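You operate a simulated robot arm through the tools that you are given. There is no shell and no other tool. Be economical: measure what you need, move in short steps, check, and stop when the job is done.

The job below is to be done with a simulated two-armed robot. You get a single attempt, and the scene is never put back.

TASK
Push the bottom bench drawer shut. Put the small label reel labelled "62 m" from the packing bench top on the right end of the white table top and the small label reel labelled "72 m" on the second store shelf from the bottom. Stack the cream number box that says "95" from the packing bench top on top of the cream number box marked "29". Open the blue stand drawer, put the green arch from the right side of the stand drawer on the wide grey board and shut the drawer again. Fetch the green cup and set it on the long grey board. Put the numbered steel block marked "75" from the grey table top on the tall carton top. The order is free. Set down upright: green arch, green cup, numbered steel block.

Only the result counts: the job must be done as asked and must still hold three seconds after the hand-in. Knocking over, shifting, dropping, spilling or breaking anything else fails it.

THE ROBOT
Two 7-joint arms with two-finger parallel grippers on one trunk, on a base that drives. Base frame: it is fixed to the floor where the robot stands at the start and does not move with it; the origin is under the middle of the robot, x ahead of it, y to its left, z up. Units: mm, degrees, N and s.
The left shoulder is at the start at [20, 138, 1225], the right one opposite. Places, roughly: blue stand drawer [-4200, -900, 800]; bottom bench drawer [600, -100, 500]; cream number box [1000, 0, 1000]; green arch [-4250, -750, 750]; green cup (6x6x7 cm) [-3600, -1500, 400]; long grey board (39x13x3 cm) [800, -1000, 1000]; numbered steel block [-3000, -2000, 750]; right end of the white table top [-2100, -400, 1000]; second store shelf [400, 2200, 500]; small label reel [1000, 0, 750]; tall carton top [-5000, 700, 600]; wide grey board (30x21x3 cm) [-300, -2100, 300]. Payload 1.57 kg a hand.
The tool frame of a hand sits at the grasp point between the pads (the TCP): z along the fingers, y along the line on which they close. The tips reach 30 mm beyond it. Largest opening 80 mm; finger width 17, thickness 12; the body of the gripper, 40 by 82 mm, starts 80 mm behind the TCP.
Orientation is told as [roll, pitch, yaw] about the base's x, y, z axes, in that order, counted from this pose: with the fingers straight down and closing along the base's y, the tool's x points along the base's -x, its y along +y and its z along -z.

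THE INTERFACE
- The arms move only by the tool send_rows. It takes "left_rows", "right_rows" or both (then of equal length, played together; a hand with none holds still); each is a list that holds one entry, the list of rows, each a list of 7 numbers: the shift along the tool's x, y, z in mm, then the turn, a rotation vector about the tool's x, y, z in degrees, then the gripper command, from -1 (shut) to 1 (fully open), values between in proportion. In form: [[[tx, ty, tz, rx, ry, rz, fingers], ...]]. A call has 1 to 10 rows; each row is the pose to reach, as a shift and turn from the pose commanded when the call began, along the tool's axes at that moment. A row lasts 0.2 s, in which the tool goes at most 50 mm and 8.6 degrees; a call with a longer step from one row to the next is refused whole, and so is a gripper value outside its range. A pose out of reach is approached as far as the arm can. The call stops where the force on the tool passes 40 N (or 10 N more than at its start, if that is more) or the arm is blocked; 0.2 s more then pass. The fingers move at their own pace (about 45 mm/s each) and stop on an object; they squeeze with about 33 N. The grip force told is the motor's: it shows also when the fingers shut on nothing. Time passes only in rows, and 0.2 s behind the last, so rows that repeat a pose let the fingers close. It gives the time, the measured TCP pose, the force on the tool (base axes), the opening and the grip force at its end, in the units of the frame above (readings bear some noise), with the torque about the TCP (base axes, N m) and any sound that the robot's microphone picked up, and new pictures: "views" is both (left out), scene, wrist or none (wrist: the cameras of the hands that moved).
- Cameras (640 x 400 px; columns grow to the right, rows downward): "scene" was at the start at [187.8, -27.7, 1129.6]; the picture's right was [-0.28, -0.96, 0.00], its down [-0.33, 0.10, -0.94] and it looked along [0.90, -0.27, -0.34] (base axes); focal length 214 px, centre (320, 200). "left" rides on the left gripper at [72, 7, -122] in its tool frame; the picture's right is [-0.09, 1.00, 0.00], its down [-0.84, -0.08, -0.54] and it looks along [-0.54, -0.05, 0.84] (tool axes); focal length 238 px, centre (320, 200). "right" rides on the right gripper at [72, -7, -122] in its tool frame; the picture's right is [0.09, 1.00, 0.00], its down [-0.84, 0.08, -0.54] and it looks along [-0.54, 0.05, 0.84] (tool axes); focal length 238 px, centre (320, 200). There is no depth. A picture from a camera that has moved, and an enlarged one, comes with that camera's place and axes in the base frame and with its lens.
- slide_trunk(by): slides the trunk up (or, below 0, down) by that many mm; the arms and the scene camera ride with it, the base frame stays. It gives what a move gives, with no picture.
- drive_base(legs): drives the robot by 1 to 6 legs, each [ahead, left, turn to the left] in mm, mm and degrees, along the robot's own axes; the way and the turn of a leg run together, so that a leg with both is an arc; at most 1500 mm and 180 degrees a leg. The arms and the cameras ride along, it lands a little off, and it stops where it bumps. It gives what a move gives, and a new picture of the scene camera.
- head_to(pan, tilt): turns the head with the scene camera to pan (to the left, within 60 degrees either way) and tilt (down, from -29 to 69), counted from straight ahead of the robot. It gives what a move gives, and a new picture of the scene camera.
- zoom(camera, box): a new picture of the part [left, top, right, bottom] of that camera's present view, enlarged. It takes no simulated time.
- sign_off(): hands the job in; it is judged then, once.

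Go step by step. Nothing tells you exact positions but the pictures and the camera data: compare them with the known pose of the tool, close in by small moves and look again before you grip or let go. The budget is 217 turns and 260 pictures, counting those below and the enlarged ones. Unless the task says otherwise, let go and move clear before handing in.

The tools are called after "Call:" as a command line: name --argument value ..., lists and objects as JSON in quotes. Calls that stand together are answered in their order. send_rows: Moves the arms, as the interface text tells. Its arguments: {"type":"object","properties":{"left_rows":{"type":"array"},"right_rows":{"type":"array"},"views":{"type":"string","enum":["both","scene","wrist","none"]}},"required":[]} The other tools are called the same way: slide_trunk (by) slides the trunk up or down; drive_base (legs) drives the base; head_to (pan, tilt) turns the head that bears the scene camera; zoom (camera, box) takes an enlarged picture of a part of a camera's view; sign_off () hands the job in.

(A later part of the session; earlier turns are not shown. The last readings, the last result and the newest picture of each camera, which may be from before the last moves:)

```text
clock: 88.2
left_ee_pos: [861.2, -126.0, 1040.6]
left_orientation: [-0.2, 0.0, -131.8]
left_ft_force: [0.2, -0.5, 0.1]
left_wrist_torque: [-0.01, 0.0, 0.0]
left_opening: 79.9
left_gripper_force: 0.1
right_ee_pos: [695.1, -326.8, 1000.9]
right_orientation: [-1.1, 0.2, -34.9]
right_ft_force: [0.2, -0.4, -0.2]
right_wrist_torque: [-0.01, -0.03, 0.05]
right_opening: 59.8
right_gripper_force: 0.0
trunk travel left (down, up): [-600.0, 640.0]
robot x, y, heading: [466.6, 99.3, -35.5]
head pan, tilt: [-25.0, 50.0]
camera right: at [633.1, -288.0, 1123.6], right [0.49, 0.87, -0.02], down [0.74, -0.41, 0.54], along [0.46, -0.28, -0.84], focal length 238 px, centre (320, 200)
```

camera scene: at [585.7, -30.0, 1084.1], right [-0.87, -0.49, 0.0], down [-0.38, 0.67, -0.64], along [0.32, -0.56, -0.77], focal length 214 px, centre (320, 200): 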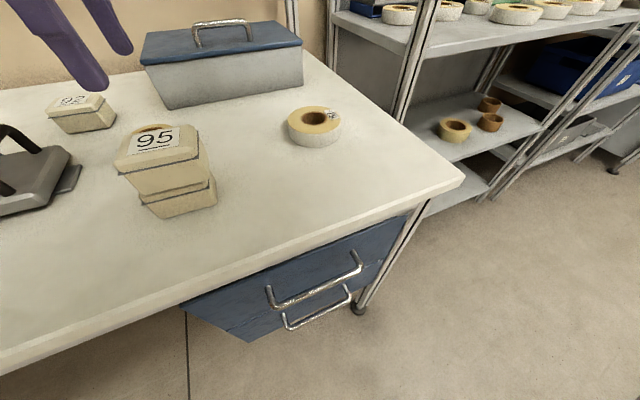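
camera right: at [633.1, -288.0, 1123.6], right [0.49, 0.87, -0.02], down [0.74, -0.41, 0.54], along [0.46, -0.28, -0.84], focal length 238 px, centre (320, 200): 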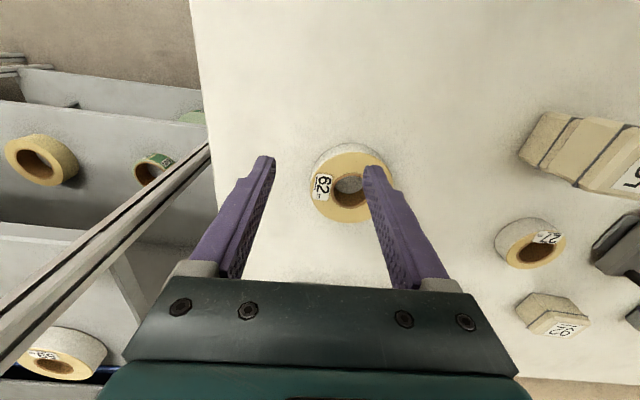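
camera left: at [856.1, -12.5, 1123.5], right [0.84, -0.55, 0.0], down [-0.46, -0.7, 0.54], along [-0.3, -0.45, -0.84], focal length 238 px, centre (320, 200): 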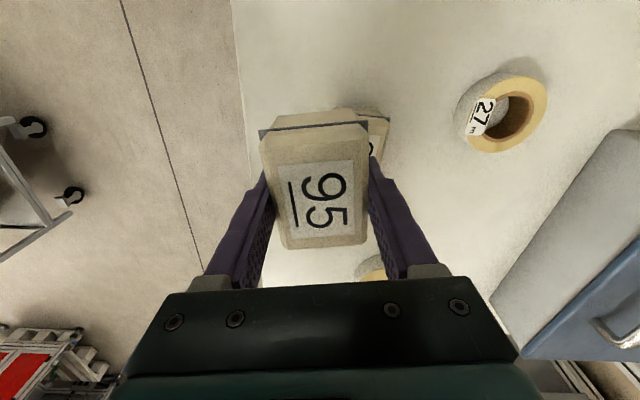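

Motion is smooth now. I drive 45 mm ahead and trim with the arm while lowering.

Call:
drive_base --legs '[[45, 0, 0]]'

Call:
send_rows --right_rows '[[[-7, 4, 20, 0, 0, 0, 0.5], [-13, 8, 45, 0, 0, 0, 0.5], [-13, 8, 60, 0, 0, 0, 0.5]]]' --views "wrist"

```text
clock: 89.1
left_ee_pos: [895.1, -154.0, 1040.3]
left_orientation: [-0.3, 0.0, -131.8]
left_ft_force: [0.1, 0.3, 0.7]
left_wrist_torque: [-0.02, 0.0, 0.0]
left_opening: 79.9
left_gripper_force: 0.0
right_ee_pos: [731.5, -352.6, 1001.9]
right_orientation: [-1.1, 0.2, -35.0]
right_ft_force: [0.5, -0.1, -0.4]
right_wrist_torque: [-0.01, 0.01, 0.02]
right_opening: 60.0
right_gripper_force: 0.0
trunk travel left (down, up): [-600.0, 640.0]
robot x, y, heading: [501.9, 69.6, -35.5]
head pan, tilt: [-25.0, 50.0]
camera scene: at [621.9, -55.9, 1084.1], right [-0.87, -0.49, 0.0], down [-0.38, 0.67, -0.64], along [0.32, -0.56, -0.77], focal length 214 px, centre (320, 200)
```

scene: 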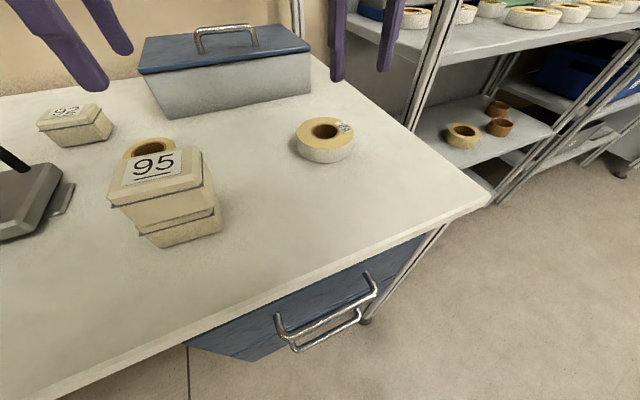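

```text
clock: 89.9
left_ee_pos: [896.4, -153.0, 1040.5]
left_orientation: [-0.1, 0.0, -131.9]
left_ft_force: [0.0, 1.0, 0.1]
left_wrist_torque: [0.02, -0.01, 0.02]
left_opening: 80.1
left_gripper_force: 0.1
right_ee_pos: [745.4, -353.8, 942.1]
right_orientation: [-1.0, 0.2, -34.9]
right_ft_force: [0.0, 0.0, 0.3]
right_wrist_torque: [-0.01, -0.01, 0.0]
right_opening: 60.1
right_gripper_force: 0.1
trunk travel left (down, up): [-600.0, 640.0]
robot x, y, heading: [505.5, 71.5, -35.5]
head pan, tilt: [-25.0, 50.0]
camera right: at [684.1, -315.3, 1064.0], right [0.49, 0.87, -0.02], down [0.74, -0.41, 0.54], along [0.46, -0.28, -0.84], focal length 238 px, centre (320, 200)
```

right: 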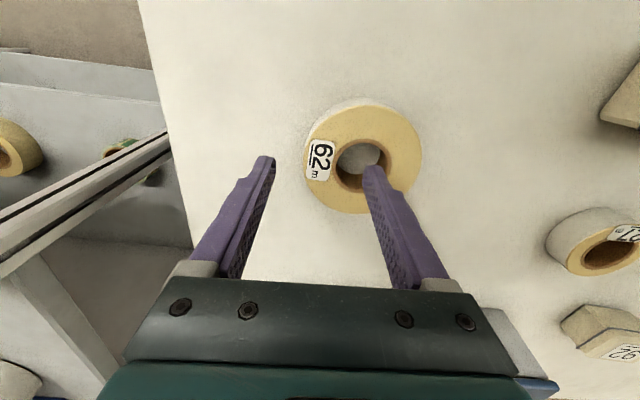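

The inner finger lines up with the hole. I descend 44 mm.

Call:
send_rows --right_rows '[[[0, 0, 15, 0, 0, 0, 0.5], [0, 0, 30, 0, 0, 0, 0.5], [0, 0, 44, 0, 0, 0, 0.5]]]' --views "wrist"

```text
clock: 90.7
left_ee_pos: [896.5, -153.3, 1041.4]
left_orientation: [-0.2, 0.1, -131.8]
left_ft_force: [0.2, -0.3, -0.8]
left_wrist_torque: [0.02, -0.01, 0.0]
left_opening: 80.1
left_gripper_force: 0.1
right_ee_pos: [744.2, -353.6, 897.8]
right_orientation: [-1.0, 0.2, -35.1]
right_ft_force: [-0.2, 0.1, 0.7]
right_wrist_torque: [0.02, 0.0, 0.03]
right_opening: 60.0
right_gripper_force: 0.0
trunk travel left (down, up): [-600.0, 640.0]
robot x, y, heading: [508.2, 71.3, -35.5]
head pan, tilt: [-25.0, 50.0]
camera right: at [683.6, -315.8, 1018.5], right [0.5, 0.87, -0.02], down [0.74, -0.41, 0.54], along [0.46, -0.28, -0.84], focal length 238 px, centre (320, 200)
```

right: 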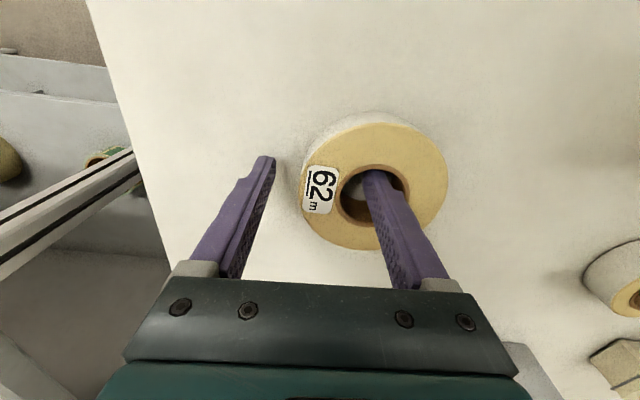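

The finger is inside the hole; I close on the wall.

Call:
send_rows --right_rows '[[[0, 0, 0, 0, 0, 0, -1], [0, 0, 0, 0, 0, 0, -1], [0, 0, 0, 0, 0, 0, -1], [0, 0, 0, 0, 0, 0, -1], [0, 0, 0, 0, 0, 0, -1]]]' --views "none"

Call:
send_rows --right_rows '[[[0, 0, -15, 0, 0, 0, -1], [0, 0, -45, 0, 0, 0, -1], [0, 0, -90, 0, 0, 0, -1], [0, 0, -135, 0, 0, 0, -1], [0, 0, -180, 0, 0, 0, -1]]]' --views "wrist"

```text
clock: 91.9
left_ee_pos: [895.9, -153.3, 1041.8]
left_orientation: [-0.2, -0.1, -131.8]
left_ft_force: [-0.4, 0.3, 0.0]
left_wrist_torque: [0.0, -0.03, -0.01]
left_opening: 79.9
left_gripper_force: 0.1
right_ee_pos: [745.2, -355.6, 896.3]
right_orientation: [-1.1, 0.2, -34.9]
right_ft_force: [-0.6, 1.2, 3.5]
right_wrist_torque: [0.3, -0.19, 0.01]
right_opening: 27.5
right_gripper_force: 32.5
trunk travel left (down, up): [-600.0, 640.0]
robot x, y, heading: [503.5, 70.7, -35.3]
head pan, tilt: [-25.0, 50.0]
```

```text
clock: 93.1
left_ee_pos: [897.3, -153.0, 1041.0]
left_orientation: [-0.2, 0.0, -131.8]
left_ft_force: [0.5, 0.4, -0.5]
left_wrist_torque: [0.01, -0.01, 0.03]
left_opening: 80.1
left_gripper_force: 0.1
right_ee_pos: [747.8, -350.8, 1077.6]
right_orientation: [-1.0, 0.3, -35.0]
right_ft_force: [0.0, -0.5, -1.0]
right_wrist_torque: [-0.05, 0.04, 0.02]
right_opening: 27.4
right_gripper_force: 33.1
trunk travel left (down, up): [-600.0, 640.0]
robot x, y, heading: [503.2, 69.3, -35.3]
head pan, tilt: [-25.0, 50.0]
camera right: at [686.1, -312.4, 1199.9], right [0.49, 0.87, -0.02], down [0.74, -0.41, 0.54], along [0.46, -0.28, -0.84], focal length 238 px, centre (320, 200)
```

right: 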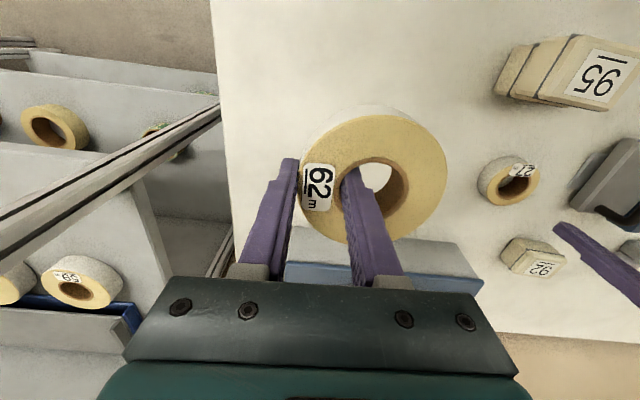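

The 62 m reel is held in the right hand. Now I turn the left hand back to face forward, and drive left toward the 72 m reel near (1185, 260).

Call:
send_rows --left_rows '[[[6, 0, 0, 0, 0, -8.5, 0.5], [12, 0, 0, 0, 0, -17, 0.5], [18, 0, 0, 0, 0, -25.5, 0.5], [25, 0, 0, 0, 0, -34, 0.5], [31, 0, 0, 0, 0, -42.5, 0.5], [38, 0, 0, 0, 0, -51, 0.5], [44, 0, 0, 0, 0, -59.5, 0.5], [50, 0, 0, 0, 0, -68, 0.5], [57, 0, 0, 0, 0, -76.5, 0.5], [63, 0, 0, 0, 0, -85, 0.5]]]' --views "none"

Call:
send_rows --left_rows '[[[0, 0, 0, 0, 0, -8, 0.5], [0, 0, 0, 0, 0, -11.5, 0.5]]]' --views "none"

Call:
drive_base --legs '[[0, 390, 0]]'

Call:
zoom --camera "left" --box '[0, 0, 640, 400]'

```text
clock: 95.3
left_ee_pos: [938.1, -105.7, 1041.6]
left_orientation: [0.0, 0.2, -46.7]
left_ft_force: [-0.5, 0.2, 0.2]
left_wrist_torque: [0.06, 0.0, 0.0]
left_opening: 59.8
left_gripper_force: 0.0
right_ee_pos: [748.2, -350.6, 1077.5]
right_orientation: [-1.0, 0.2, -35.0]
right_ft_force: [0.1, 0.3, -1.5]
right_wrist_torque: [-0.09, 0.05, 0.04]
right_opening: 27.5
right_gripper_force: 33.3
trunk travel left (down, up): [-600.0, 640.0]
robot x, y, heading: [504.8, 72.7, -35.6]
head pan, tilt: [-25.0, 50.0]
```

```text
clock: 95.9
left_ee_pos: [938.4, -106.7, 1041.0]
left_orientation: [0.0, 0.3, -35.3]
left_ft_force: [0.1, 0.1, -0.5]
left_wrist_torque: [0.0, 0.04, 0.01]
left_opening: 60.1
left_gripper_force: 0.0
right_ee_pos: [748.1, -351.0, 1077.8]
right_orientation: [-1.0, 0.1, -35.0]
right_ft_force: [0.2, 0.6, -1.5]
right_wrist_torque: [-0.04, 0.03, -0.01]
right_opening: 27.4
right_gripper_force: 33.4
trunk travel left (down, up): [-600.0, 640.0]
robot x, y, heading: [500.7, 68.2, -35.4]
head pan, tilt: [-25.0, 50.0]
```

```text
clock: 98.4
left_ee_pos: [1164.8, 216.4, 1041.3]
left_orientation: [0.0, 0.2, -34.9]
left_ft_force: [0.2, 0.2, 0.2]
left_wrist_torque: [-0.01, 0.02, 0.01]
left_opening: 60.0
left_gripper_force: 0.1
right_ee_pos: [977.2, -30.8, 1078.8]
right_orientation: [-1.0, 0.3, -34.5]
right_ft_force: [0.7, 0.2, -1.9]
right_wrist_torque: [-0.05, 0.05, -0.01]
right_opening: 27.6
right_gripper_force: 32.9
trunk travel left (down, up): [-600.0, 640.0]
robot x, y, heading: [728.2, 390.8, -35.0]
head pan, tilt: [-25.0, 50.0]
camera scene: at [848.5, 263.8, 1084.0], right [-0.87, -0.5, 0.0], down [-0.38, 0.66, -0.64], along [0.32, -0.56, -0.77], focal length 214 px, centre (320, 200)
```

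scene: 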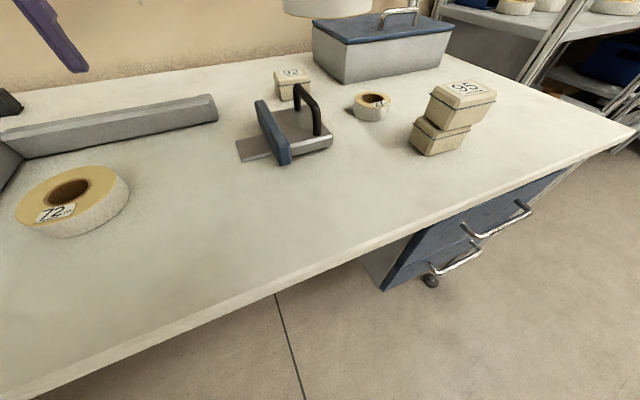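

```text
1.00 times, centred on (320, 200) of left (not enlarged: the box is as wide or as high as the picture)
camera zoom: at [1111.4, 261.6, 1163.3], right [0.65, 0.76, 0.0], down [0.64, -0.54, 0.54], along [0.41, -0.35, -0.84], focal length 238 px, centre (320, 200)
```

zoom: 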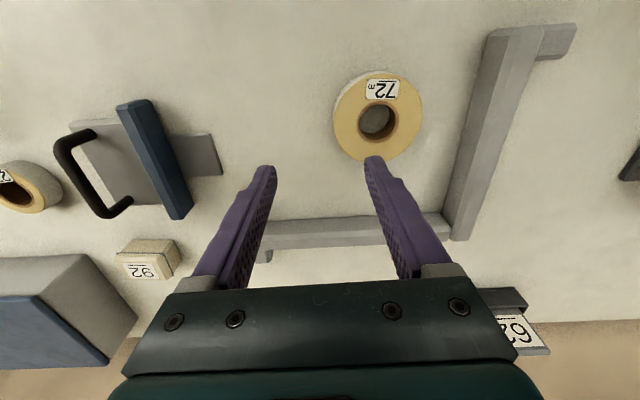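

The 72 m reel's centre is near (1203, 264). I move over its right wall and come down.

Call:
send_rows --left_rows '[[[-2, 12, 30, 0, 0, 0, 0.5], [-3.5, 25, 65, 0, 0, 0, 0.5], [-3.5, 25, 97, 0, 0, 0, 0.5]]]' --views "wrist"

```text
clock: 99.2
left_ee_pos: [1182.8, 235.4, 942.3]
left_orientation: [0.0, 0.2, -34.9]
left_ft_force: [-0.2, -0.1, -0.5]
left_wrist_torque: [-0.01, -0.01, 0.01]
left_opening: 60.0
left_gripper_force: 0.0
right_ee_pos: [977.9, -30.6, 1078.1]
right_orientation: [-0.9, 0.3, -34.6]
right_ft_force: [0.0, 0.0, -0.6]
right_wrist_torque: [-0.05, 0.02, -0.01]
right_opening: 27.3
right_gripper_force: 33.1
trunk travel left (down, up): [-600.0, 640.0]
robot x, y, heading: [728.0, 389.6, -35.1]
head pan, tilt: [-25.0, 50.0]
camera left: at [1128.2, 281.4, 1065.2], right [0.65, 0.76, 0.0], down [0.64, -0.54, 0.54], along [0.41, -0.35, -0.84], focal length 238 px, centre (320, 200)
```

left: 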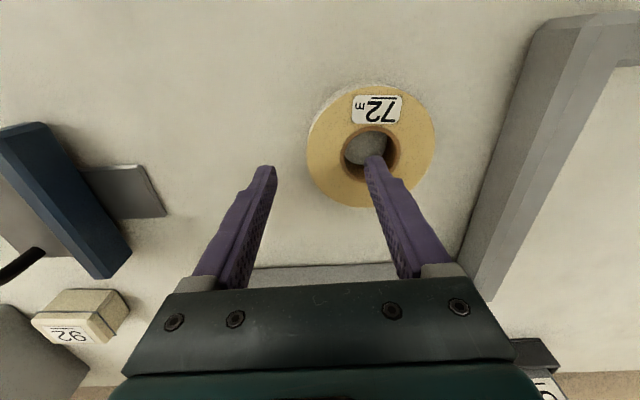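

Aligned with the hole; descend and close.

Call:
send_rows --left_rows '[[[1, 2, 15, 0, 0, 0, 0.5], [1, 2, 30, 0, 0, 0, 0.5], [1, 2, 44, 0, 0, 0, 0.5]]]' --views "wrist"

```text
clock: 100.0
left_ee_pos: [1184.1, 236.5, 899.5]
left_orientation: [0.0, 0.2, -35.0]
left_ft_force: [0.5, 0.0, -0.4]
left_wrist_torque: [0.03, 0.02, -0.03]
left_opening: 59.9
left_gripper_force: 0.1
right_ee_pos: [975.6, -30.8, 1077.9]
right_orientation: [-1.0, 0.2, -34.6]
right_ft_force: [0.0, 0.3, -1.0]
right_wrist_torque: [-0.06, 0.0, 0.04]
right_opening: 27.2
right_gripper_force: 32.8
trunk travel left (down, up): [-600.0, 640.0]
robot x, y, heading: [729.1, 384.5, -34.8]
head pan, tilt: [-25.0, 50.0]
camera left: at [1129.8, 282.9, 1021.5], right [0.65, 0.76, 0.0], down [0.64, -0.54, 0.54], along [0.41, -0.35, -0.84], focal length 238 px, centre (320, 200)
```

left: 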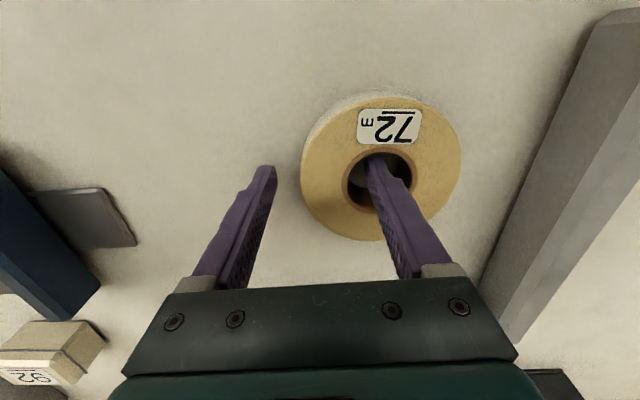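

Call:
send_rows --left_rows '[[[0, 0, 0, 0, 0, 0, -1], [0, 0, 0, 0, 0, 0, -1], [0, 0, 0, 0, 0, 0, -1], [0, 0, 0, 0, 0, 0, -1], [0, 0, 0, 0, 0, 0, -1], [0, 0, -15, 0, 0, 0, -1], [0, 0, -55, 0, 0, 0, -1], [0, 0, -95, 0, 0, 0, -1], [0, 0, -140, 0, 0, 0, -1]]]' --views "wrist"

Call:
drive_base --legs '[[-700, 0, 0], [0, 0, 100]]'

Call:
head_to --pan 0 --tilt 25

```text
clock: 102.0
left_ee_pos: [1184.4, 238.5, 1041.6]
left_orientation: [0.1, 0.3, -34.9]
left_ft_force: [-0.3, 0.0, -2.0]
left_wrist_torque: [-0.06, 0.03, 0.0]
left_opening: 32.8
left_gripper_force: 33.2
right_ee_pos: [976.8, -29.9, 1077.3]
right_orientation: [-1.0, 0.2, -34.6]
right_ft_force: [1.3, 0.2, -1.8]
right_wrist_torque: [-0.06, 0.04, 0.0]
right_opening: 27.8
right_gripper_force: 32.7
trunk travel left (down, up): [-600.0, 640.0]
robot x, y, heading: [730.0, 387.5, -35.0]
head pan, tilt: [-25.0, 50.0]
camera left: at [1129.2, 284.5, 1163.4], right [0.65, 0.76, 0.0], down [0.64, -0.55, 0.54], along [0.41, -0.35, -0.84], focal length 238 px, centre (320, 200)
```

left: 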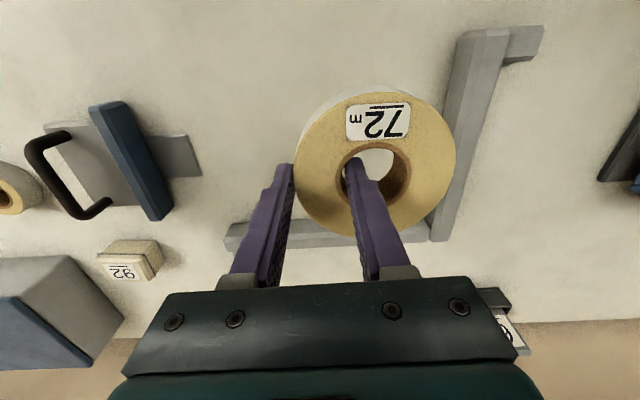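

```text
clock: 109.9
left_ee_pos: [248.1, 1264.7, 1040.9]
left_orientation: [0.1, 0.2, 63.0]
left_ft_force: [0.2, 0.6, -2.7]
left_wrist_torque: [-0.05, -0.06, 0.04]
left_opening: 33.1
left_gripper_force: 33.0
right_ee_pos: [542.9, 1096.4, 1077.5]
right_orientation: [-1.1, 0.2, 63.3]
right_ft_force: [0.5, -0.5, -1.2]
right_wrist_torque: [-0.06, -0.07, 0.0]
right_opening: 27.7
right_gripper_force: 32.8
trunk travel left (down, up): [-600.0, 640.0]
robot x, y, heading: [161.6, 796.3, 62.8]
head pan, tilt: [-25.0, 50.0]
camera scene: at [266.0, 928.2, 1084.0], right [0.61, -0.79, 0.0], down [-0.61, -0.47, -0.64], along [0.51, 0.39, -0.77], focal length 214 px, centre (320, 200)
```

scene: 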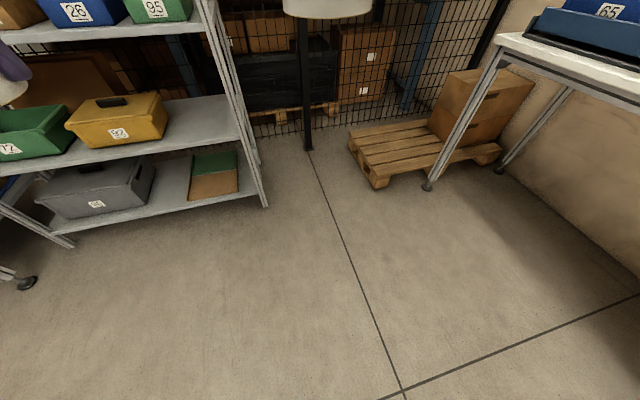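

```text
clock: 110.8
left_ee_pos: [247.7, 1263.4, 1041.4]
left_orientation: [0.0, 0.3, 62.9]
left_ft_force: [-0.2, -0.5, -2.1]
left_wrist_torque: [-0.01, -0.05, 0.0]
left_opening: 33.2
left_gripper_force: 33.2
right_ee_pos: [542.9, 1094.8, 1077.0]
right_orientation: [-0.9, 0.2, 63.3]
right_ft_force: [-0.2, 0.6, -1.6]
right_wrist_torque: [-0.05, -0.08, -0.02]
right_opening: 27.3
right_gripper_force: 33.0
trunk travel left (down, up): [-600.0, 640.0]
robot x, y, heading: [158.0, 794.4, 62.8]
head pan, tilt: [0.0, 25.0]
camera scene: at [247.3, 962.9, 1121.4], right [0.89, -0.46, 0.0], down [-0.19, -0.38, -0.91], along [0.42, 0.8, -0.42], focal length 214 px, centre (320, 200)
```

scene: 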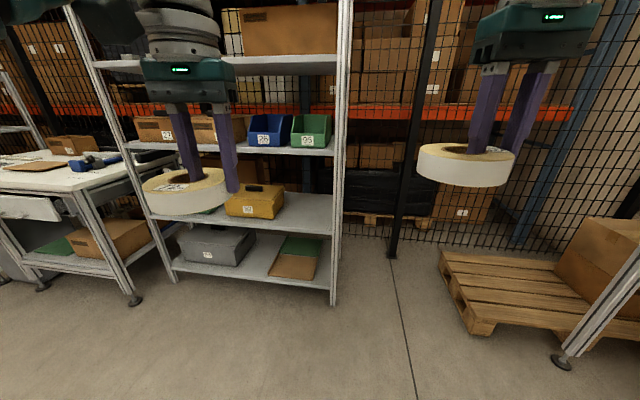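

Both reels are in hand. The store shelf faces me: its front runs from about (-142, 2378) to (739, 1722), the second shelf is at z≈490 with free room to the right of the yellow box. I approach with the robot turned right so only the left hand leads.

Call:
drive_base --legs '[[0, 0, -49.8], [130, 638, 0]]'

Call:
head_to --pan 40 --tilt 30

```text
clock: 116.7
left_ee_pos: [571.4, 1670.6, 1040.8]
left_orientation: [0.0, 0.2, 12.4]
left_ft_force: [0.0, 0.2, -1.3]
left_wrist_torque: [-0.09, -0.02, -0.02]
left_opening: 32.8
left_gripper_force: 33.5
right_ee_pos: [630.3, 1336.7, 1077.0]
right_orientation: [-0.9, 0.2, 12.8]
right_ft_force: [-1.0, -0.5, -1.5]
right_wrist_torque: [-0.03, -0.04, 0.0]
right_opening: 27.9
right_gripper_force: 32.5
trunk travel left (down, up): [-600.0, 640.0]
robot x, y, heading: [153.7, 1437.1, 12.4]
head pan, tilt: [0.0, 25.0]
camera scene: at [339.7, 1479.0, 1121.5], right [0.21, -0.98, 0.0], down [-0.41, -0.09, -0.91], along [0.89, 0.19, -0.42], focal length 214 px, centre (320, 200)
```

scene: 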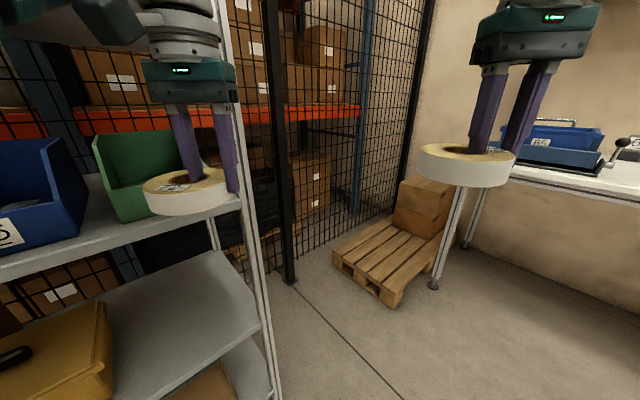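

```text
clock: 117.8
left_ee_pos: [572.3, 1671.5, 1040.3]
left_orientation: [-0.1, 0.4, 12.5]
left_ft_force: [-0.5, 0.2, -2.9]
left_wrist_torque: [-0.06, -0.02, 0.01]
left_opening: 33.0
left_gripper_force: 33.3
right_ee_pos: [629.0, 1335.9, 1078.2]
right_orientation: [-1.0, 0.2, 12.8]
right_ft_force: [0.4, -0.7, -1.1]
right_wrist_torque: [-0.06, 0.0, 0.01]
right_opening: 27.4
right_gripper_force: 33.5
trunk travel left (down, up): [-600.0, 640.0]
robot x, y, heading: [153.0, 1441.7, 12.0]
head pan, tilt: [40.0, 30.0]
camera scene: at [305.1, 1530.9, 1113.5], right [0.79, -0.61, 0.0], down [-0.31, -0.39, -0.87], along [0.53, 0.68, -0.5], focal length 214 px, centre (320, 200)
```

scene: 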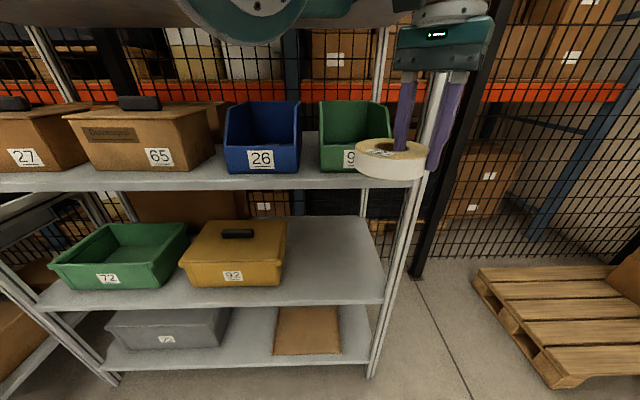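

The free spot is on the second shelf right of the yellow box, shelf at z≈505. I lower the trunk and look again before driving in.

Call:
slide_trunk --by -400

Call:
slide_trunk --by -65

Call:
drive_base --legs '[[75, 85, 0]]'

```text
clock: 121.6
left_ee_pos: [571.8, 1670.2, 640.1]
left_orientation: [0.0, 0.3, 12.4]
left_ft_force: [-0.5, -0.3, -1.0]
left_wrist_torque: [-0.02, 0.0, 0.02]
left_opening: 33.0
left_gripper_force: 33.0
right_ee_pos: [629.3, 1334.9, 677.7]
right_orientation: [-1.0, 0.2, 12.8]
right_ft_force: [0.3, -0.9, -1.7]
right_wrist_torque: [-0.05, -0.02, 0.01]
right_opening: 27.7
right_gripper_force: 33.5
trunk travel left (down, up): [-200.0, 1040.0]
robot x, y, heading: [153.2, 1440.4, 12.4]
head pan, tilt: [40.0, 30.0]
```

```text
clock: 122.7
left_ee_pos: [571.9, 1670.5, 574.9]
left_orientation: [0.0, 0.3, 12.3]
left_ft_force: [-0.4, 0.3, -1.9]
left_wrist_torque: [-0.07, -0.03, -0.01]
left_opening: 33.0
left_gripper_force: 33.1
right_ee_pos: [629.2, 1336.6, 612.8]
right_orientation: [-1.0, 0.2, 12.8]
right_ft_force: [0.2, 0.8, -1.3]
right_wrist_torque: [-0.04, -0.01, -0.01]
right_opening: 27.4
right_gripper_force: 33.2
trunk travel left (down, up): [-135.0, 1105.0]
robot x, y, heading: [157.0, 1440.0, 12.1]
head pan, tilt: [40.0, 30.0]
```

```text
clock: 123.8
left_ee_pos: [624.2, 1766.7, 574.8]
left_orientation: [0.0, 0.4, 12.4]
left_ft_force: [0.3, -0.4, -0.9]
left_wrist_torque: [-0.08, 0.0, -0.01]
left_opening: 33.2
left_gripper_force: 32.6
right_ee_pos: [682.8, 1433.1, 612.5]
right_orientation: [-1.0, 0.4, 12.7]
right_ft_force: [0.6, -0.5, -1.8]
right_wrist_torque: [-0.07, 0.0, -0.02]
right_opening: 27.4
right_gripper_force: 33.2
trunk travel left (down, up): [-135.0, 1105.0]
robot x, y, heading: [210.9, 1537.6, 12.1]
head pan, tilt: [40.0, 30.0]
camera scene: at [358.7, 1627.3, 648.4], right [0.79, -0.61, 0.0], down [-0.31, -0.4, -0.87], along [0.53, 0.68, -0.5], focal length 214 px, centre (320, 200)
```

scene: 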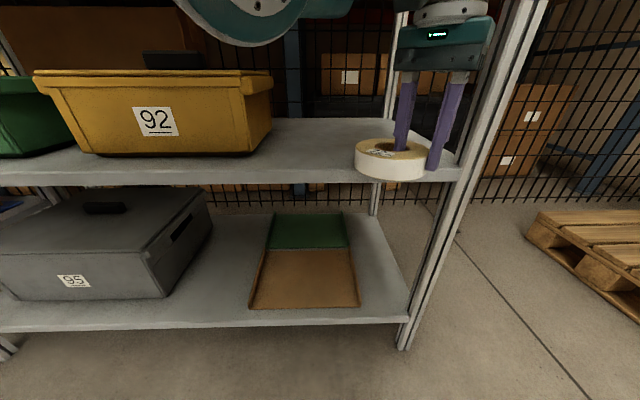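

The shelf is actually at z≈525, so I raise the trunk 40 mm for clearance and then drive the reel in over the shelf.

Call:
slide_trunk --by 40

Call:
drive_base --legs '[[65, 108, 0]]'

Call:
zoom --camera "left" --box '[0, 0, 640, 400]'

```text
clock: 124.7
left_ee_pos: [625.7, 1768.9, 614.8]
left_orientation: [0.0, 0.4, 12.4]
left_ft_force: [-0.7, -0.5, -1.1]
left_wrist_torque: [-0.08, -0.01, -0.02]
left_opening: 33.0
left_gripper_force: 32.9
right_ee_pos: [682.8, 1433.6, 653.1]
right_orientation: [-1.0, 0.3, 12.7]
right_ft_force: [0.0, -1.1, -1.4]
right_wrist_torque: [-0.02, -0.01, 0.0]
right_opening: 27.6
right_gripper_force: 33.5
trunk travel left (down, up): [-175.0, 1065.0]
robot x, y, heading: [207.6, 1539.6, 12.0]
head pan, tilt: [40.0, 30.0]
```

```text
clock: 125.9
left_ee_pos: [632.2, 1806.7, 601.1]
left_orientation: [-1.9, 1.8, 12.5]
left_ft_force: [-0.8, -0.1, -2.2]
left_wrist_torque: [-0.09, -0.02, 0.02]
left_opening: 32.8
left_gripper_force: 32.7
right_ee_pos: [691.8, 1474.4, 648.8]
right_orientation: [-2.8, 1.7, 12.6]
right_ft_force: [-0.3, 0.2, -2.4]
right_wrist_torque: [-0.06, 0.0, 0.01]
right_opening: 27.8
right_gripper_force: 32.7
trunk travel left (down, up): [-175.0, 1065.0]
robot x, y, heading: [237.3, 1623.0, 12.4]
head pan, tilt: [40.0, 30.0]
stopped in leg 1: the robot was blocked; the commanded pose is now the measured one
camera scene: at [367.3, 1670.1, 683.4], right [0.79, -0.61, 0.01], down [-0.32, -0.43, -0.85], along [0.52, 0.67, -0.53], focal length 214 px, centre (320, 200)
```

scene: 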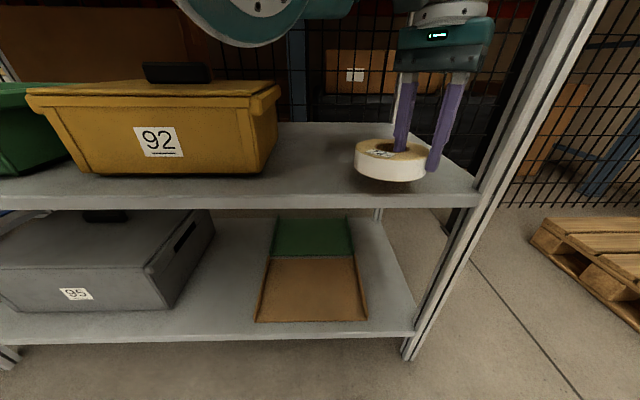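

```text
1.00 times, centred on (320, 200) of left (not enlarged: the box is as wide or as high as the picture)
camera zoom: at [563.7, 1802.3, 724.2], right [-0.12, 0.99, -0.03], down [0.85, 0.12, 0.52], along [0.52, 0.04, -0.85], focal length 238 px, centre (320, 200)
```

zoom: 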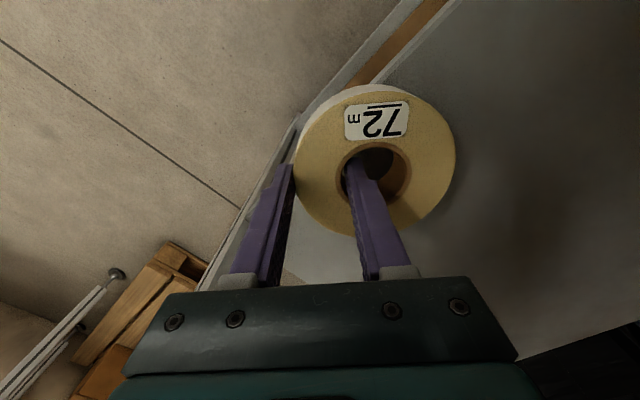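

The base was blocked (its corner likely met the rack foot) and it tilted a little. I back straight off and look at how things stand.

Call:
drive_base --legs '[[-150, -130, 0]]'

Call:
head_to --pan 40 --tilt 50

```text
clock: 127.5
left_ee_pos: [539.0, 1700.6, 615.8]
left_orientation: [0.1, 0.3, 12.3]
left_ft_force: [0.6, 1.0, -2.5]
left_wrist_torque: [-0.11, 0.0, -0.02]
left_opening: 33.0
left_gripper_force: 33.3
right_ee_pos: [595.2, 1366.5, 652.8]
right_orientation: [-0.9, 0.2, 12.7]
right_ft_force: [0.1, 0.0, -1.4]
right_wrist_torque: [-0.08, -0.02, 0.02]
right_opening: 27.4
right_gripper_force: 33.4
trunk travel left (down, up): [-175.0, 1065.0]
robot x, y, heading: [121.6, 1470.2, 12.2]
head pan, tilt: [40.0, 30.0]
camera scene: at [271.3, 1560.6, 688.7], right [0.79, -0.61, 0.0], down [-0.31, -0.39, -0.87], along [0.53, 0.68, -0.5], focal length 214 px, centre (320, 200)
```

scene: 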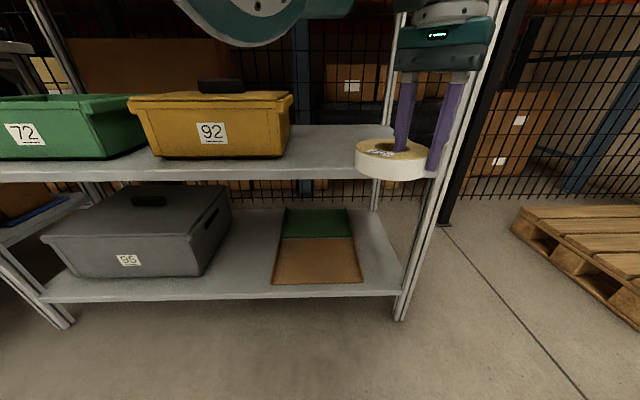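

```text
clock: 128.3
left_ee_pos: [536.8, 1697.9, 614.9]
left_orientation: [0.0, 0.3, 12.3]
left_ft_force: [0.7, -0.6, -0.7]
left_wrist_torque: [-0.05, 0.05, 0.01]
left_opening: 33.0
left_gripper_force: 33.1
right_ee_pos: [595.5, 1364.7, 652.5]
right_orientation: [-0.9, 0.4, 12.7]
right_ft_force: [0.6, -0.3, -0.7]
right_wrist_torque: [-0.06, 0.03, -0.01]
right_opening: 27.2
right_gripper_force: 32.6
trunk travel left (down, up): [-175.0, 1065.0]
robot x, y, heading: [117.7, 1471.0, 12.4]
head pan, tilt: [40.0, 50.0]
camera scene: at [262.6, 1549.0, 659.1], right [0.79, -0.61, 0.0], down [-0.47, -0.6, -0.64], along [0.39, 0.51, -0.77], focal length 214 px, centre (320, 200)
```

scene: 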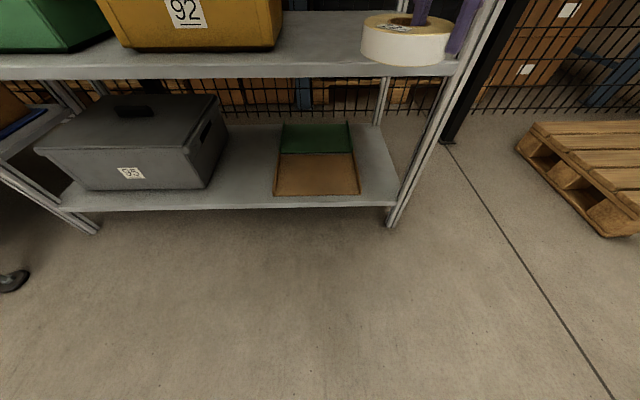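

The rack is unmoved. I back off more, turn square to the rack, and shift right so the left hand lines up with the free spot while the right hand passes outside the post.

Call:
drive_base --legs '[[-70, -62, 0], [0, 0, 41], [120, -343, 0]]'

Call:
head_to --pan 0 --tilt 35

```text
clock: 133.3
left_ee_pos: [568.0, 1739.3, 615.1]
left_orientation: [0.1, 0.3, 54.0]
left_ft_force: [-0.5, 0.7, -1.7]
left_wrist_torque: [-0.06, -0.05, 0.05]
left_opening: 32.8
left_gripper_force: 33.3
right_ee_pos: [833.6, 1526.5, 652.5]
right_orientation: [-1.0, 0.3, 54.3]
right_ft_force: [-0.4, -0.3, -1.8]
right_wrist_torque: [-0.03, -0.04, 0.0]
right_opening: 27.8
right_gripper_force: 32.7
trunk travel left (down, up): [-175.0, 1065.0]
robot x, y, heading: [411.5, 1287.3, 53.7]
head pan, tilt: [40.0, 50.0]
camera scene: at [461.1, 1444.3, 659.0], right [1.0, 0.07, 0.0], down [0.05, -0.76, -0.64], along [-0.04, 0.64, -0.77], focal length 214 px, centre (320, 200)
```

scene: 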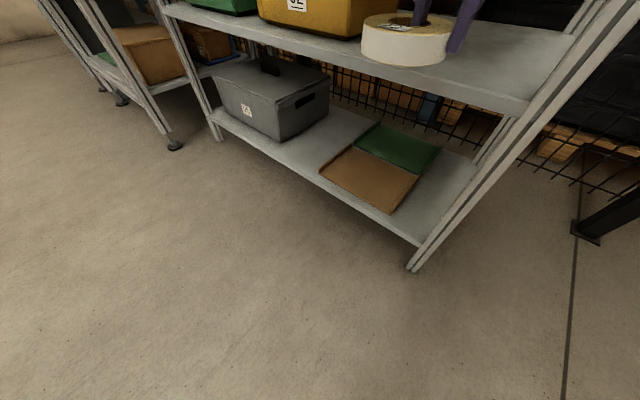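

```text
clock: 134.4
left_ee_pos: [569.0, 1739.9, 615.1]
left_orientation: [-0.1, 0.3, 53.9]
left_ft_force: [-0.4, -1.2, -2.8]
left_wrist_torque: [-0.03, -0.06, 0.0]
left_opening: 33.1
left_gripper_force: 33.6
right_ee_pos: [834.4, 1527.5, 653.3]
right_orientation: [-1.0, 0.3, 54.3]
right_ft_force: [0.4, 0.3, -2.6]
right_wrist_torque: [-0.01, -0.03, 0.0]
right_opening: 27.3
right_gripper_force: 32.5
trunk travel left (down, up): [-175.0, 1065.0]
robot x, y, heading: [412.8, 1290.2, 53.7]
head pan, tilt: [0.0, 35.0]
camera scene: at [518.5, 1438.5, 680.7], right [0.81, -0.59, 0.0], down [-0.34, -0.46, -0.82], along [0.48, 0.66, -0.57], focal length 214 px, centre (320, 200)
```

scene: 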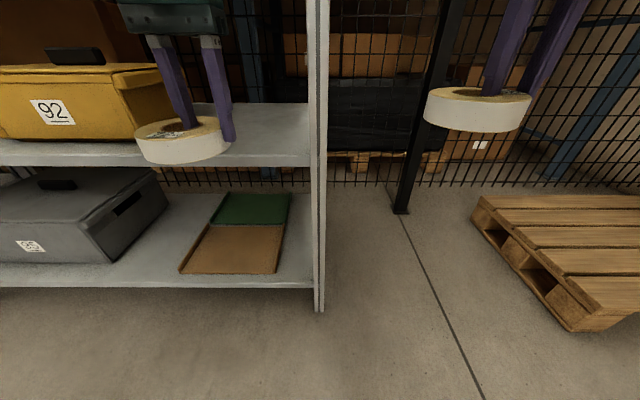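

Everything lines up. I drive forward in.

Call:
drive_base --legs '[[180, 0, 0]]'

```text
clock: 135.9
left_ee_pos: [676.4, 1884.0, 614.2]
left_orientation: [0.0, 0.3, 53.8]
left_ft_force: [0.0, 0.3, -1.9]
left_wrist_torque: [-0.03, -0.04, -0.01]
left_opening: 32.8
left_gripper_force: 33.2
right_ee_pos: [939.6, 1671.6, 650.8]
right_orientation: [-1.0, 0.3, 54.2]
right_ft_force: [0.6, 0.0, -1.7]
right_wrist_torque: [-0.07, -0.08, -0.01]
right_opening: 27.5
right_gripper_force: 32.8
trunk travel left (down, up): [-175.0, 1065.0]
robot x, y, heading: [516.2, 1432.3, 53.7]
head pan, tilt: [0.0, 35.0]
camera scene: at [625.4, 1583.7, 680.6], right [0.81, -0.59, 0.0], down [-0.34, -0.46, -0.82], along [0.48, 0.66, -0.57], focal length 214 px, centre (320, 200)
```

scene: 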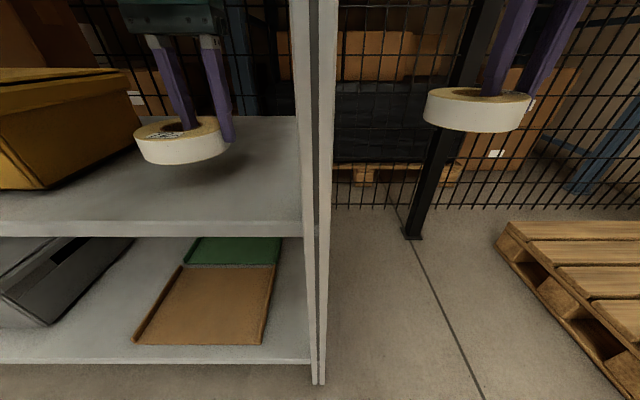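

The reel is over the shelf. I lower it with the arm until contact.

Call:
send_rows --left_rows '[[[0, 0, 15, 0, 0, 0, -1], [0, 0, 30, 0, 0, 0, -1], [0, 0, 38, 0, 0, 0, -1], [0, 0, 43, 0, 0, 0, -1], [0, 0, 48, 0, 0, 0, -1], [0, 0, 53, 0, 0, 0, -1]]]' --views "scene"

```text
clock: 137.2
left_ee_pos: [675.3, 1882.9, 569.6]
left_orientation: [0.0, 0.1, 53.6]
left_ft_force: [-3.1, -2.4, 9.5]
left_wrist_torque: [-0.17, 0.05, 0.0]
left_opening: 33.6
left_gripper_force: 32.6
right_ee_pos: [941.2, 1671.5, 652.4]
right_orientation: [-1.0, 0.2, 54.2]
right_ft_force: [0.2, 0.6, -1.8]
right_wrist_torque: [-0.03, -0.03, -0.02]
right_opening: 27.4
right_gripper_force: 33.6
trunk travel left (down, up): [-175.0, 1065.0]
robot x, y, heading: [517.6, 1430.4, 53.7]
head pan, tilt: [0.0, 35.0]
stopped in row 6 (left hand): the force on the tool passed its limit at 42 N (the readings are from after the stop); the commanded pose is now the measured one
camera scene: at [624.9, 1584.4, 680.7], right [0.81, -0.59, 0.0], down [-0.34, -0.46, -0.82], along [0.48, 0.66, -0.57], focal length 214 px, centre (320, 200)
```

scene: 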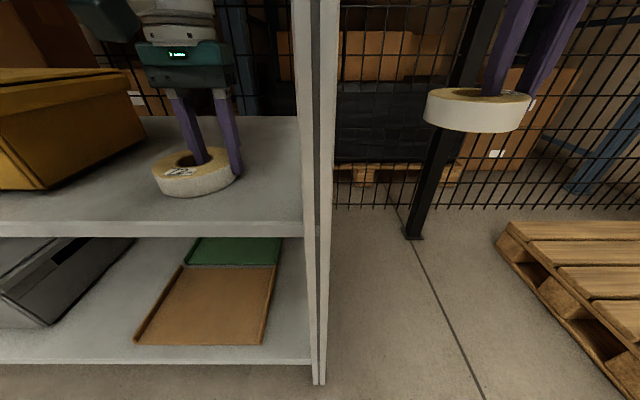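

Contact. I open to 55 mm and lift out.

Call:
send_rows --left_rows '[[[0, 0, 0, 0, 0, 0, 0.1], [0, 0, 0, 0, 0, 0, 0.4], [0, 0, 0, 0, 0, 0, 0.4], [0, 0, 0, 0, 0, 0, 0.4], [0, 0, -20, 0, 0, 0, 0.4], [0, 0, -45, 0, 0, 0, 0.4], [0, 0, -75, 0, 0, 0, 0.4]]]' --views "scene"

```text
clock: 138.8
left_ee_pos: [676.5, 1885.1, 644.4]
left_orientation: [0.1, 0.1, 53.9]
left_ft_force: [0.5, -0.3, 0.2]
left_wrist_torque: [0.02, 0.0, 0.0]
left_opening: 56.0
left_gripper_force: 0.0
right_ee_pos: [940.8, 1673.0, 652.7]
right_orientation: [-1.0, 0.3, 54.2]
right_ft_force: [-0.4, 0.2, -2.2]
right_wrist_torque: [-0.05, -0.04, 0.04]
right_opening: 27.6
right_gripper_force: 32.9
trunk travel left (down, up): [-175.0, 1065.0]
robot x, y, heading: [516.9, 1433.8, 53.8]
head pan, tilt: [0.0, 35.0]
camera scene: at [625.7, 1584.8, 680.8], right [0.81, -0.59, 0.0], down [-0.34, -0.46, -0.82], along [0.48, 0.66, -0.57], focal length 214 px, centre (320, 200)
```

scene: 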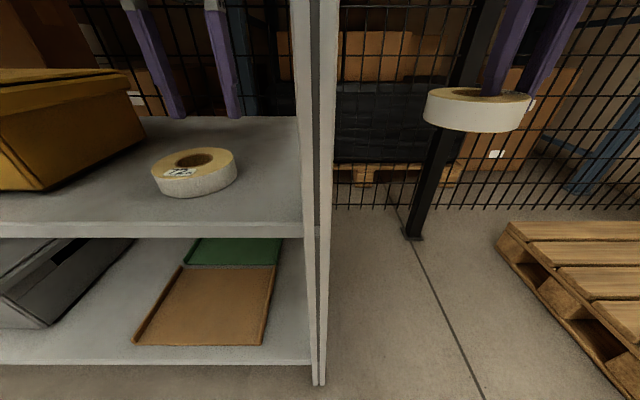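

The 72 m reel lies on the second shelf. I back out, raise the trunk and turn toward the white table at (-2100, -400).

Call:
drive_base --legs '[[-600, 0, 0], [0, 0, 150]]'

Call:
slide_trunk --by 400

Call:
head_to --pan 0 --tilt 15

```text
clock: 148.3
left_ee_pos: [-191.2, 649.4, 642.5]
left_orientation: [-0.1, 0.1, -155.9]
left_ft_force: [0.5, 1.2, -0.2]
left_wrist_torque: [-0.03, 0.01, 0.01]
left_opening: 56.1
left_gripper_force: 0.0
right_ee_pos: [-315.2, 964.0, 652.1]
right_orientation: [-1.0, 0.4, -155.5]
right_ft_force: [-0.4, -0.2, -1.7]
right_wrist_torque: [0.07, 0.05, 0.02]
right_opening: 27.4
right_gripper_force: 33.3
trunk travel left (down, up): [-175.0, 1065.0]
robot x, y, heading: [171.7, 962.2, -155.8]
head pan, tilt: [0.0, 35.0]
camera scene: at [-1.3, 883.1, 680.8], right [-0.41, 0.91, 0.0], down [0.52, 0.23, -0.82], along [-0.75, -0.33, -0.57], focal length 214 px, centre (320, 200)
```

scene: 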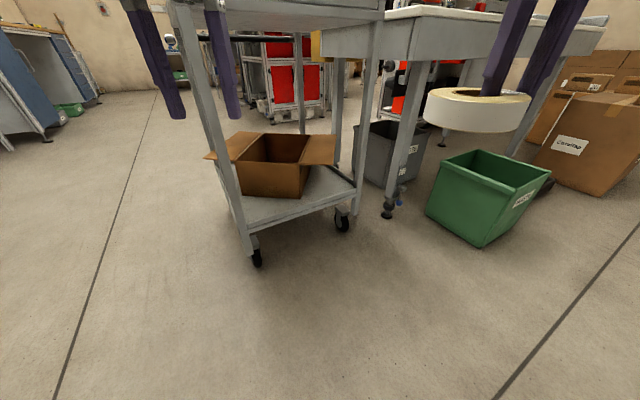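

```text
clock: 152.2
left_ee_pos: [-190.5, 648.9, 1042.4]
left_orientation: [0.0, 0.1, -155.8]
left_ft_force: [0.7, -1.6, 0.5]
left_wrist_torque: [0.0, -0.01, -0.01]
left_opening: 56.0
left_gripper_force: 0.0
right_ee_pos: [-315.0, 963.9, 1052.5]
right_orientation: [-1.1, 0.3, -155.4]
right_ft_force: [0.2, -0.5, -2.4]
right_wrist_torque: [0.06, 0.04, 0.0]
right_opening: 27.4
right_gripper_force: 32.8
trunk travel left (down, up): [-575.0, 665.0]
robot x, y, heading: [173.1, 959.5, -155.8]
head pan, tilt: [0.0, 35.0]
```

```text
clock: 153.0
left_ee_pos: [-190.4, 648.8, 1042.5]
left_orientation: [-0.1, 0.1, -155.7]
left_ft_force: [0.5, -0.4, 0.3]
left_wrist_torque: [0.02, -0.01, 0.03]
left_opening: 56.1
left_gripper_force: 0.0
right_ee_pos: [-315.1, 963.9, 1051.7]
right_orientation: [-0.9, 0.3, -155.3]
right_ft_force: [0.0, -0.4, -1.8]
right_wrist_torque: [0.04, 0.0, 0.01]
right_opening: 27.5
right_gripper_force: 33.5
trunk travel left (down, up): [-575.0, 665.0]
robot x, y, heading: [169.4, 959.8, -155.6]
head pan, tilt: [0.0, 15.0]
camera scene: at [-6.2, 880.9, 1112.7], right [-0.41, 0.91, 0.0], down [0.24, 0.11, -0.97], along [-0.88, -0.39, -0.26], focal length 214 px, centre (320, 200)
```

scene: 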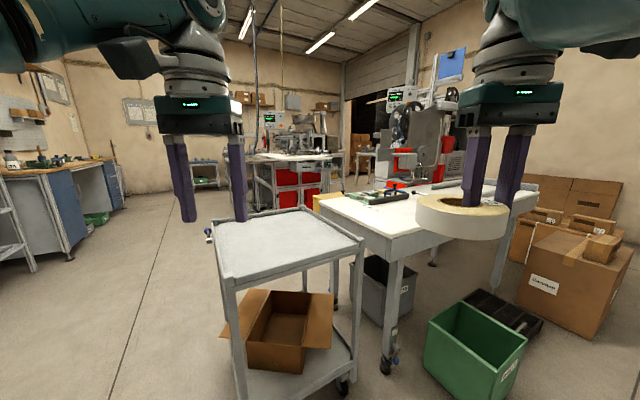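

The table with red drawers beyond is the white table at (-2100, -400); a cart is in between. I drive around the cart on its left side.

Call:
drive_base --legs '[[0, 0, 62], [750, 0, 0], [0, 0, -60]]'

```text
clock: 162.4
left_ee_pos: [-223.6, -117.1, 1042.9]
left_orientation: [-0.2, 0.0, -153.2]
left_ft_force: [0.3, 1.1, 0.6]
left_wrist_torque: [0.02, 0.04, 0.0]
left_opening: 55.9
left_gripper_force: 0.0
right_ee_pos: [-363.6, 191.1, 1052.5]
right_orientation: [-1.1, 0.2, -152.8]
right_ft_force: [0.3, 0.2, -1.7]
right_wrist_torque: [0.06, 0.03, 0.02]
right_opening: 27.7
right_gripper_force: 33.0
trunk travel left (down, up): [-575.0, 665.0]
robot x, y, heading: [129.2, 208.9, -153.3]
head pan, tilt: [0.0, 15.0]
camera scene: at [-50.3, 122.3, 1112.8], right [-0.45, 0.89, 0.0], down [0.23, 0.12, -0.97], along [-0.86, -0.43, -0.26], focal length 214 px, centre (320, 200)
```

scene: 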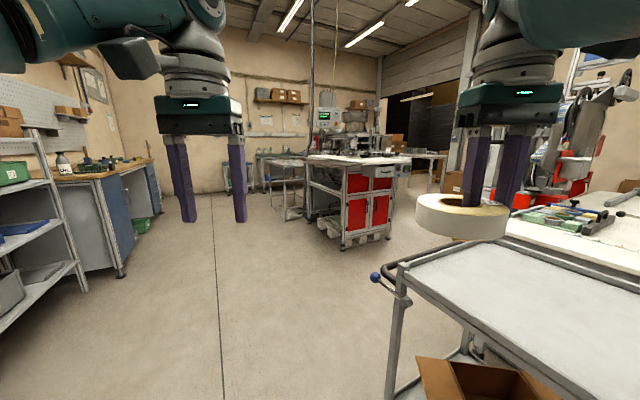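

I slide left to clear the cart and drive toward the white table with red drawers.

Call:
drive_base --legs '[[0, 350, 0], [1100, 0, 0]]'

```text
clock: 169.9
left_ee_pos: [-1046.9, -907.4, 1042.9]
left_orientation: [-0.1, 0.1, -154.5]
left_ft_force: [-0.3, -0.3, 0.2]
left_wrist_torque: [-0.02, -0.01, 0.01]
left_opening: 56.0
left_gripper_force: 0.0
right_ee_pos: [-1177.1, -595.9, 1051.9]
right_orientation: [-1.0, 0.3, -154.0]
right_ft_force: [-0.3, -0.4, -2.0]
right_wrist_torque: [0.01, 0.0, -0.02]
right_opening: 27.4
right_gripper_force: 32.8
trunk travel left (down, up): [-575.0, 665.0]
robot x, y, heading: [-692.3, -585.7, -154.3]
head pan, tilt: [0.0, 15.0]
camera scene: at [-867.4, -670.9, 1112.8], right [-0.43, 0.9, 0.0], down [0.23, 0.11, -0.97], along [-0.87, -0.42, -0.26], focal length 214 px, centre (320, 200)
```

scene: 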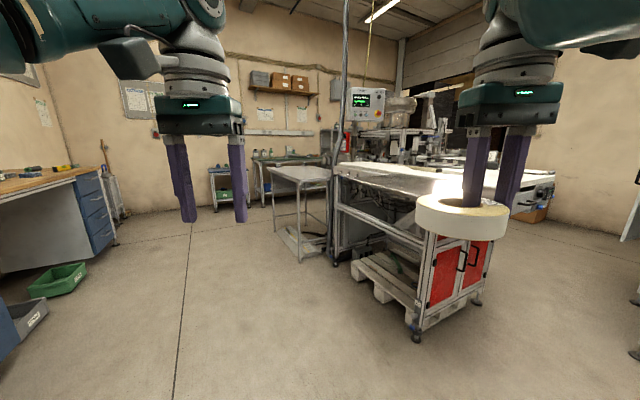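

The near end of the red-drawer table, roughly at (-2250, -500), is its right end. I drive to a staging spot facing that end and look.

Call:
drive_base --legs '[[597, -874, 0], [0, 0, 26]]'

Call:
head_to --pan 0 --tilt 30

```text
clock: 176.7
left_ee_pos: [-1791.2, -511.3, 1043.0]
left_orientation: [-0.1, 0.1, -127.9]
left_ft_force: [-0.3, -0.2, -0.7]
left_wrist_torque: [0.01, 0.04, -0.04]
left_opening: 56.1
left_gripper_force: 0.0
right_ee_pos: [-2048.2, -291.2, 1051.3]
right_orientation: [-0.9, 0.3, -127.4]
right_ft_force: [-0.6, 0.2, -1.1]
right_wrist_torque: [0.05, -0.01, -0.01]
right_opening: 27.7
right_gripper_force: 32.5
trunk travel left (down, up): [-575.0, 665.0]
robot x, y, heading: [-1619.8, -65.7, -127.9]
head pan, tilt: [0.0, 15.0]
camera scene: at [-1737.0, -219.3, 1112.8], right [-0.79, 0.61, 0.0], down [0.16, 0.2, -0.97], along [-0.59, -0.76, -0.26], focal length 214 px, centre (320, 200)
```

scene: 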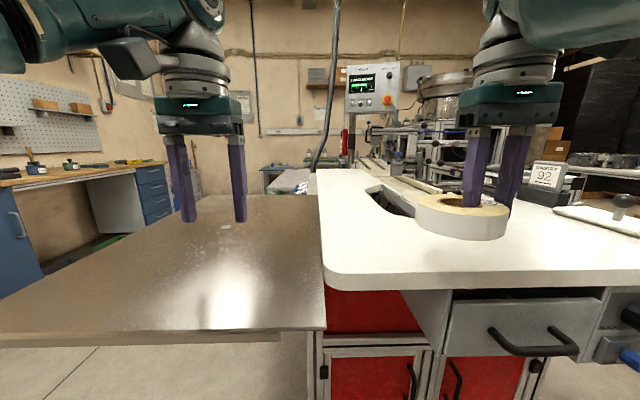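

```text
clock: 177.5
left_ee_pos: [-1791.6, -511.3, 1043.2]
left_orientation: [-0.1, 0.1, -127.9]
left_ft_force: [0.1, 0.5, 0.3]
left_wrist_torque: [0.0, -0.01, 0.02]
left_opening: 56.0
left_gripper_force: 0.2
right_ee_pos: [-2049.0, -291.0, 1052.1]
right_orientation: [-1.0, 0.4, -127.4]
right_ft_force: [1.0, -0.5, -1.0]
right_wrist_torque: [0.03, 0.05, 0.0]
right_opening: 27.6
right_gripper_force: 33.0
trunk travel left (down, up): [-575.0, 665.0]
robot x, y, heading: [-1618.0, -64.9, -127.8]
head pan, tilt: [0.0, 30.0]
camera scene: at [-1735.3, -216.9, 1088.6], right [-0.79, 0.61, 0.0], down [0.31, 0.39, -0.87], along [-0.53, -0.68, -0.5], focal length 214 px, centre (320, 200)
```

scene: 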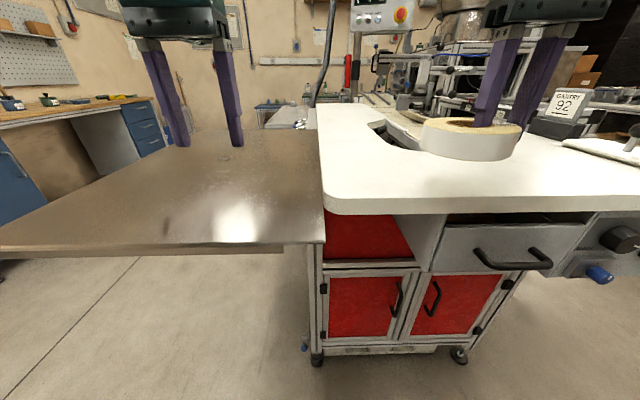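

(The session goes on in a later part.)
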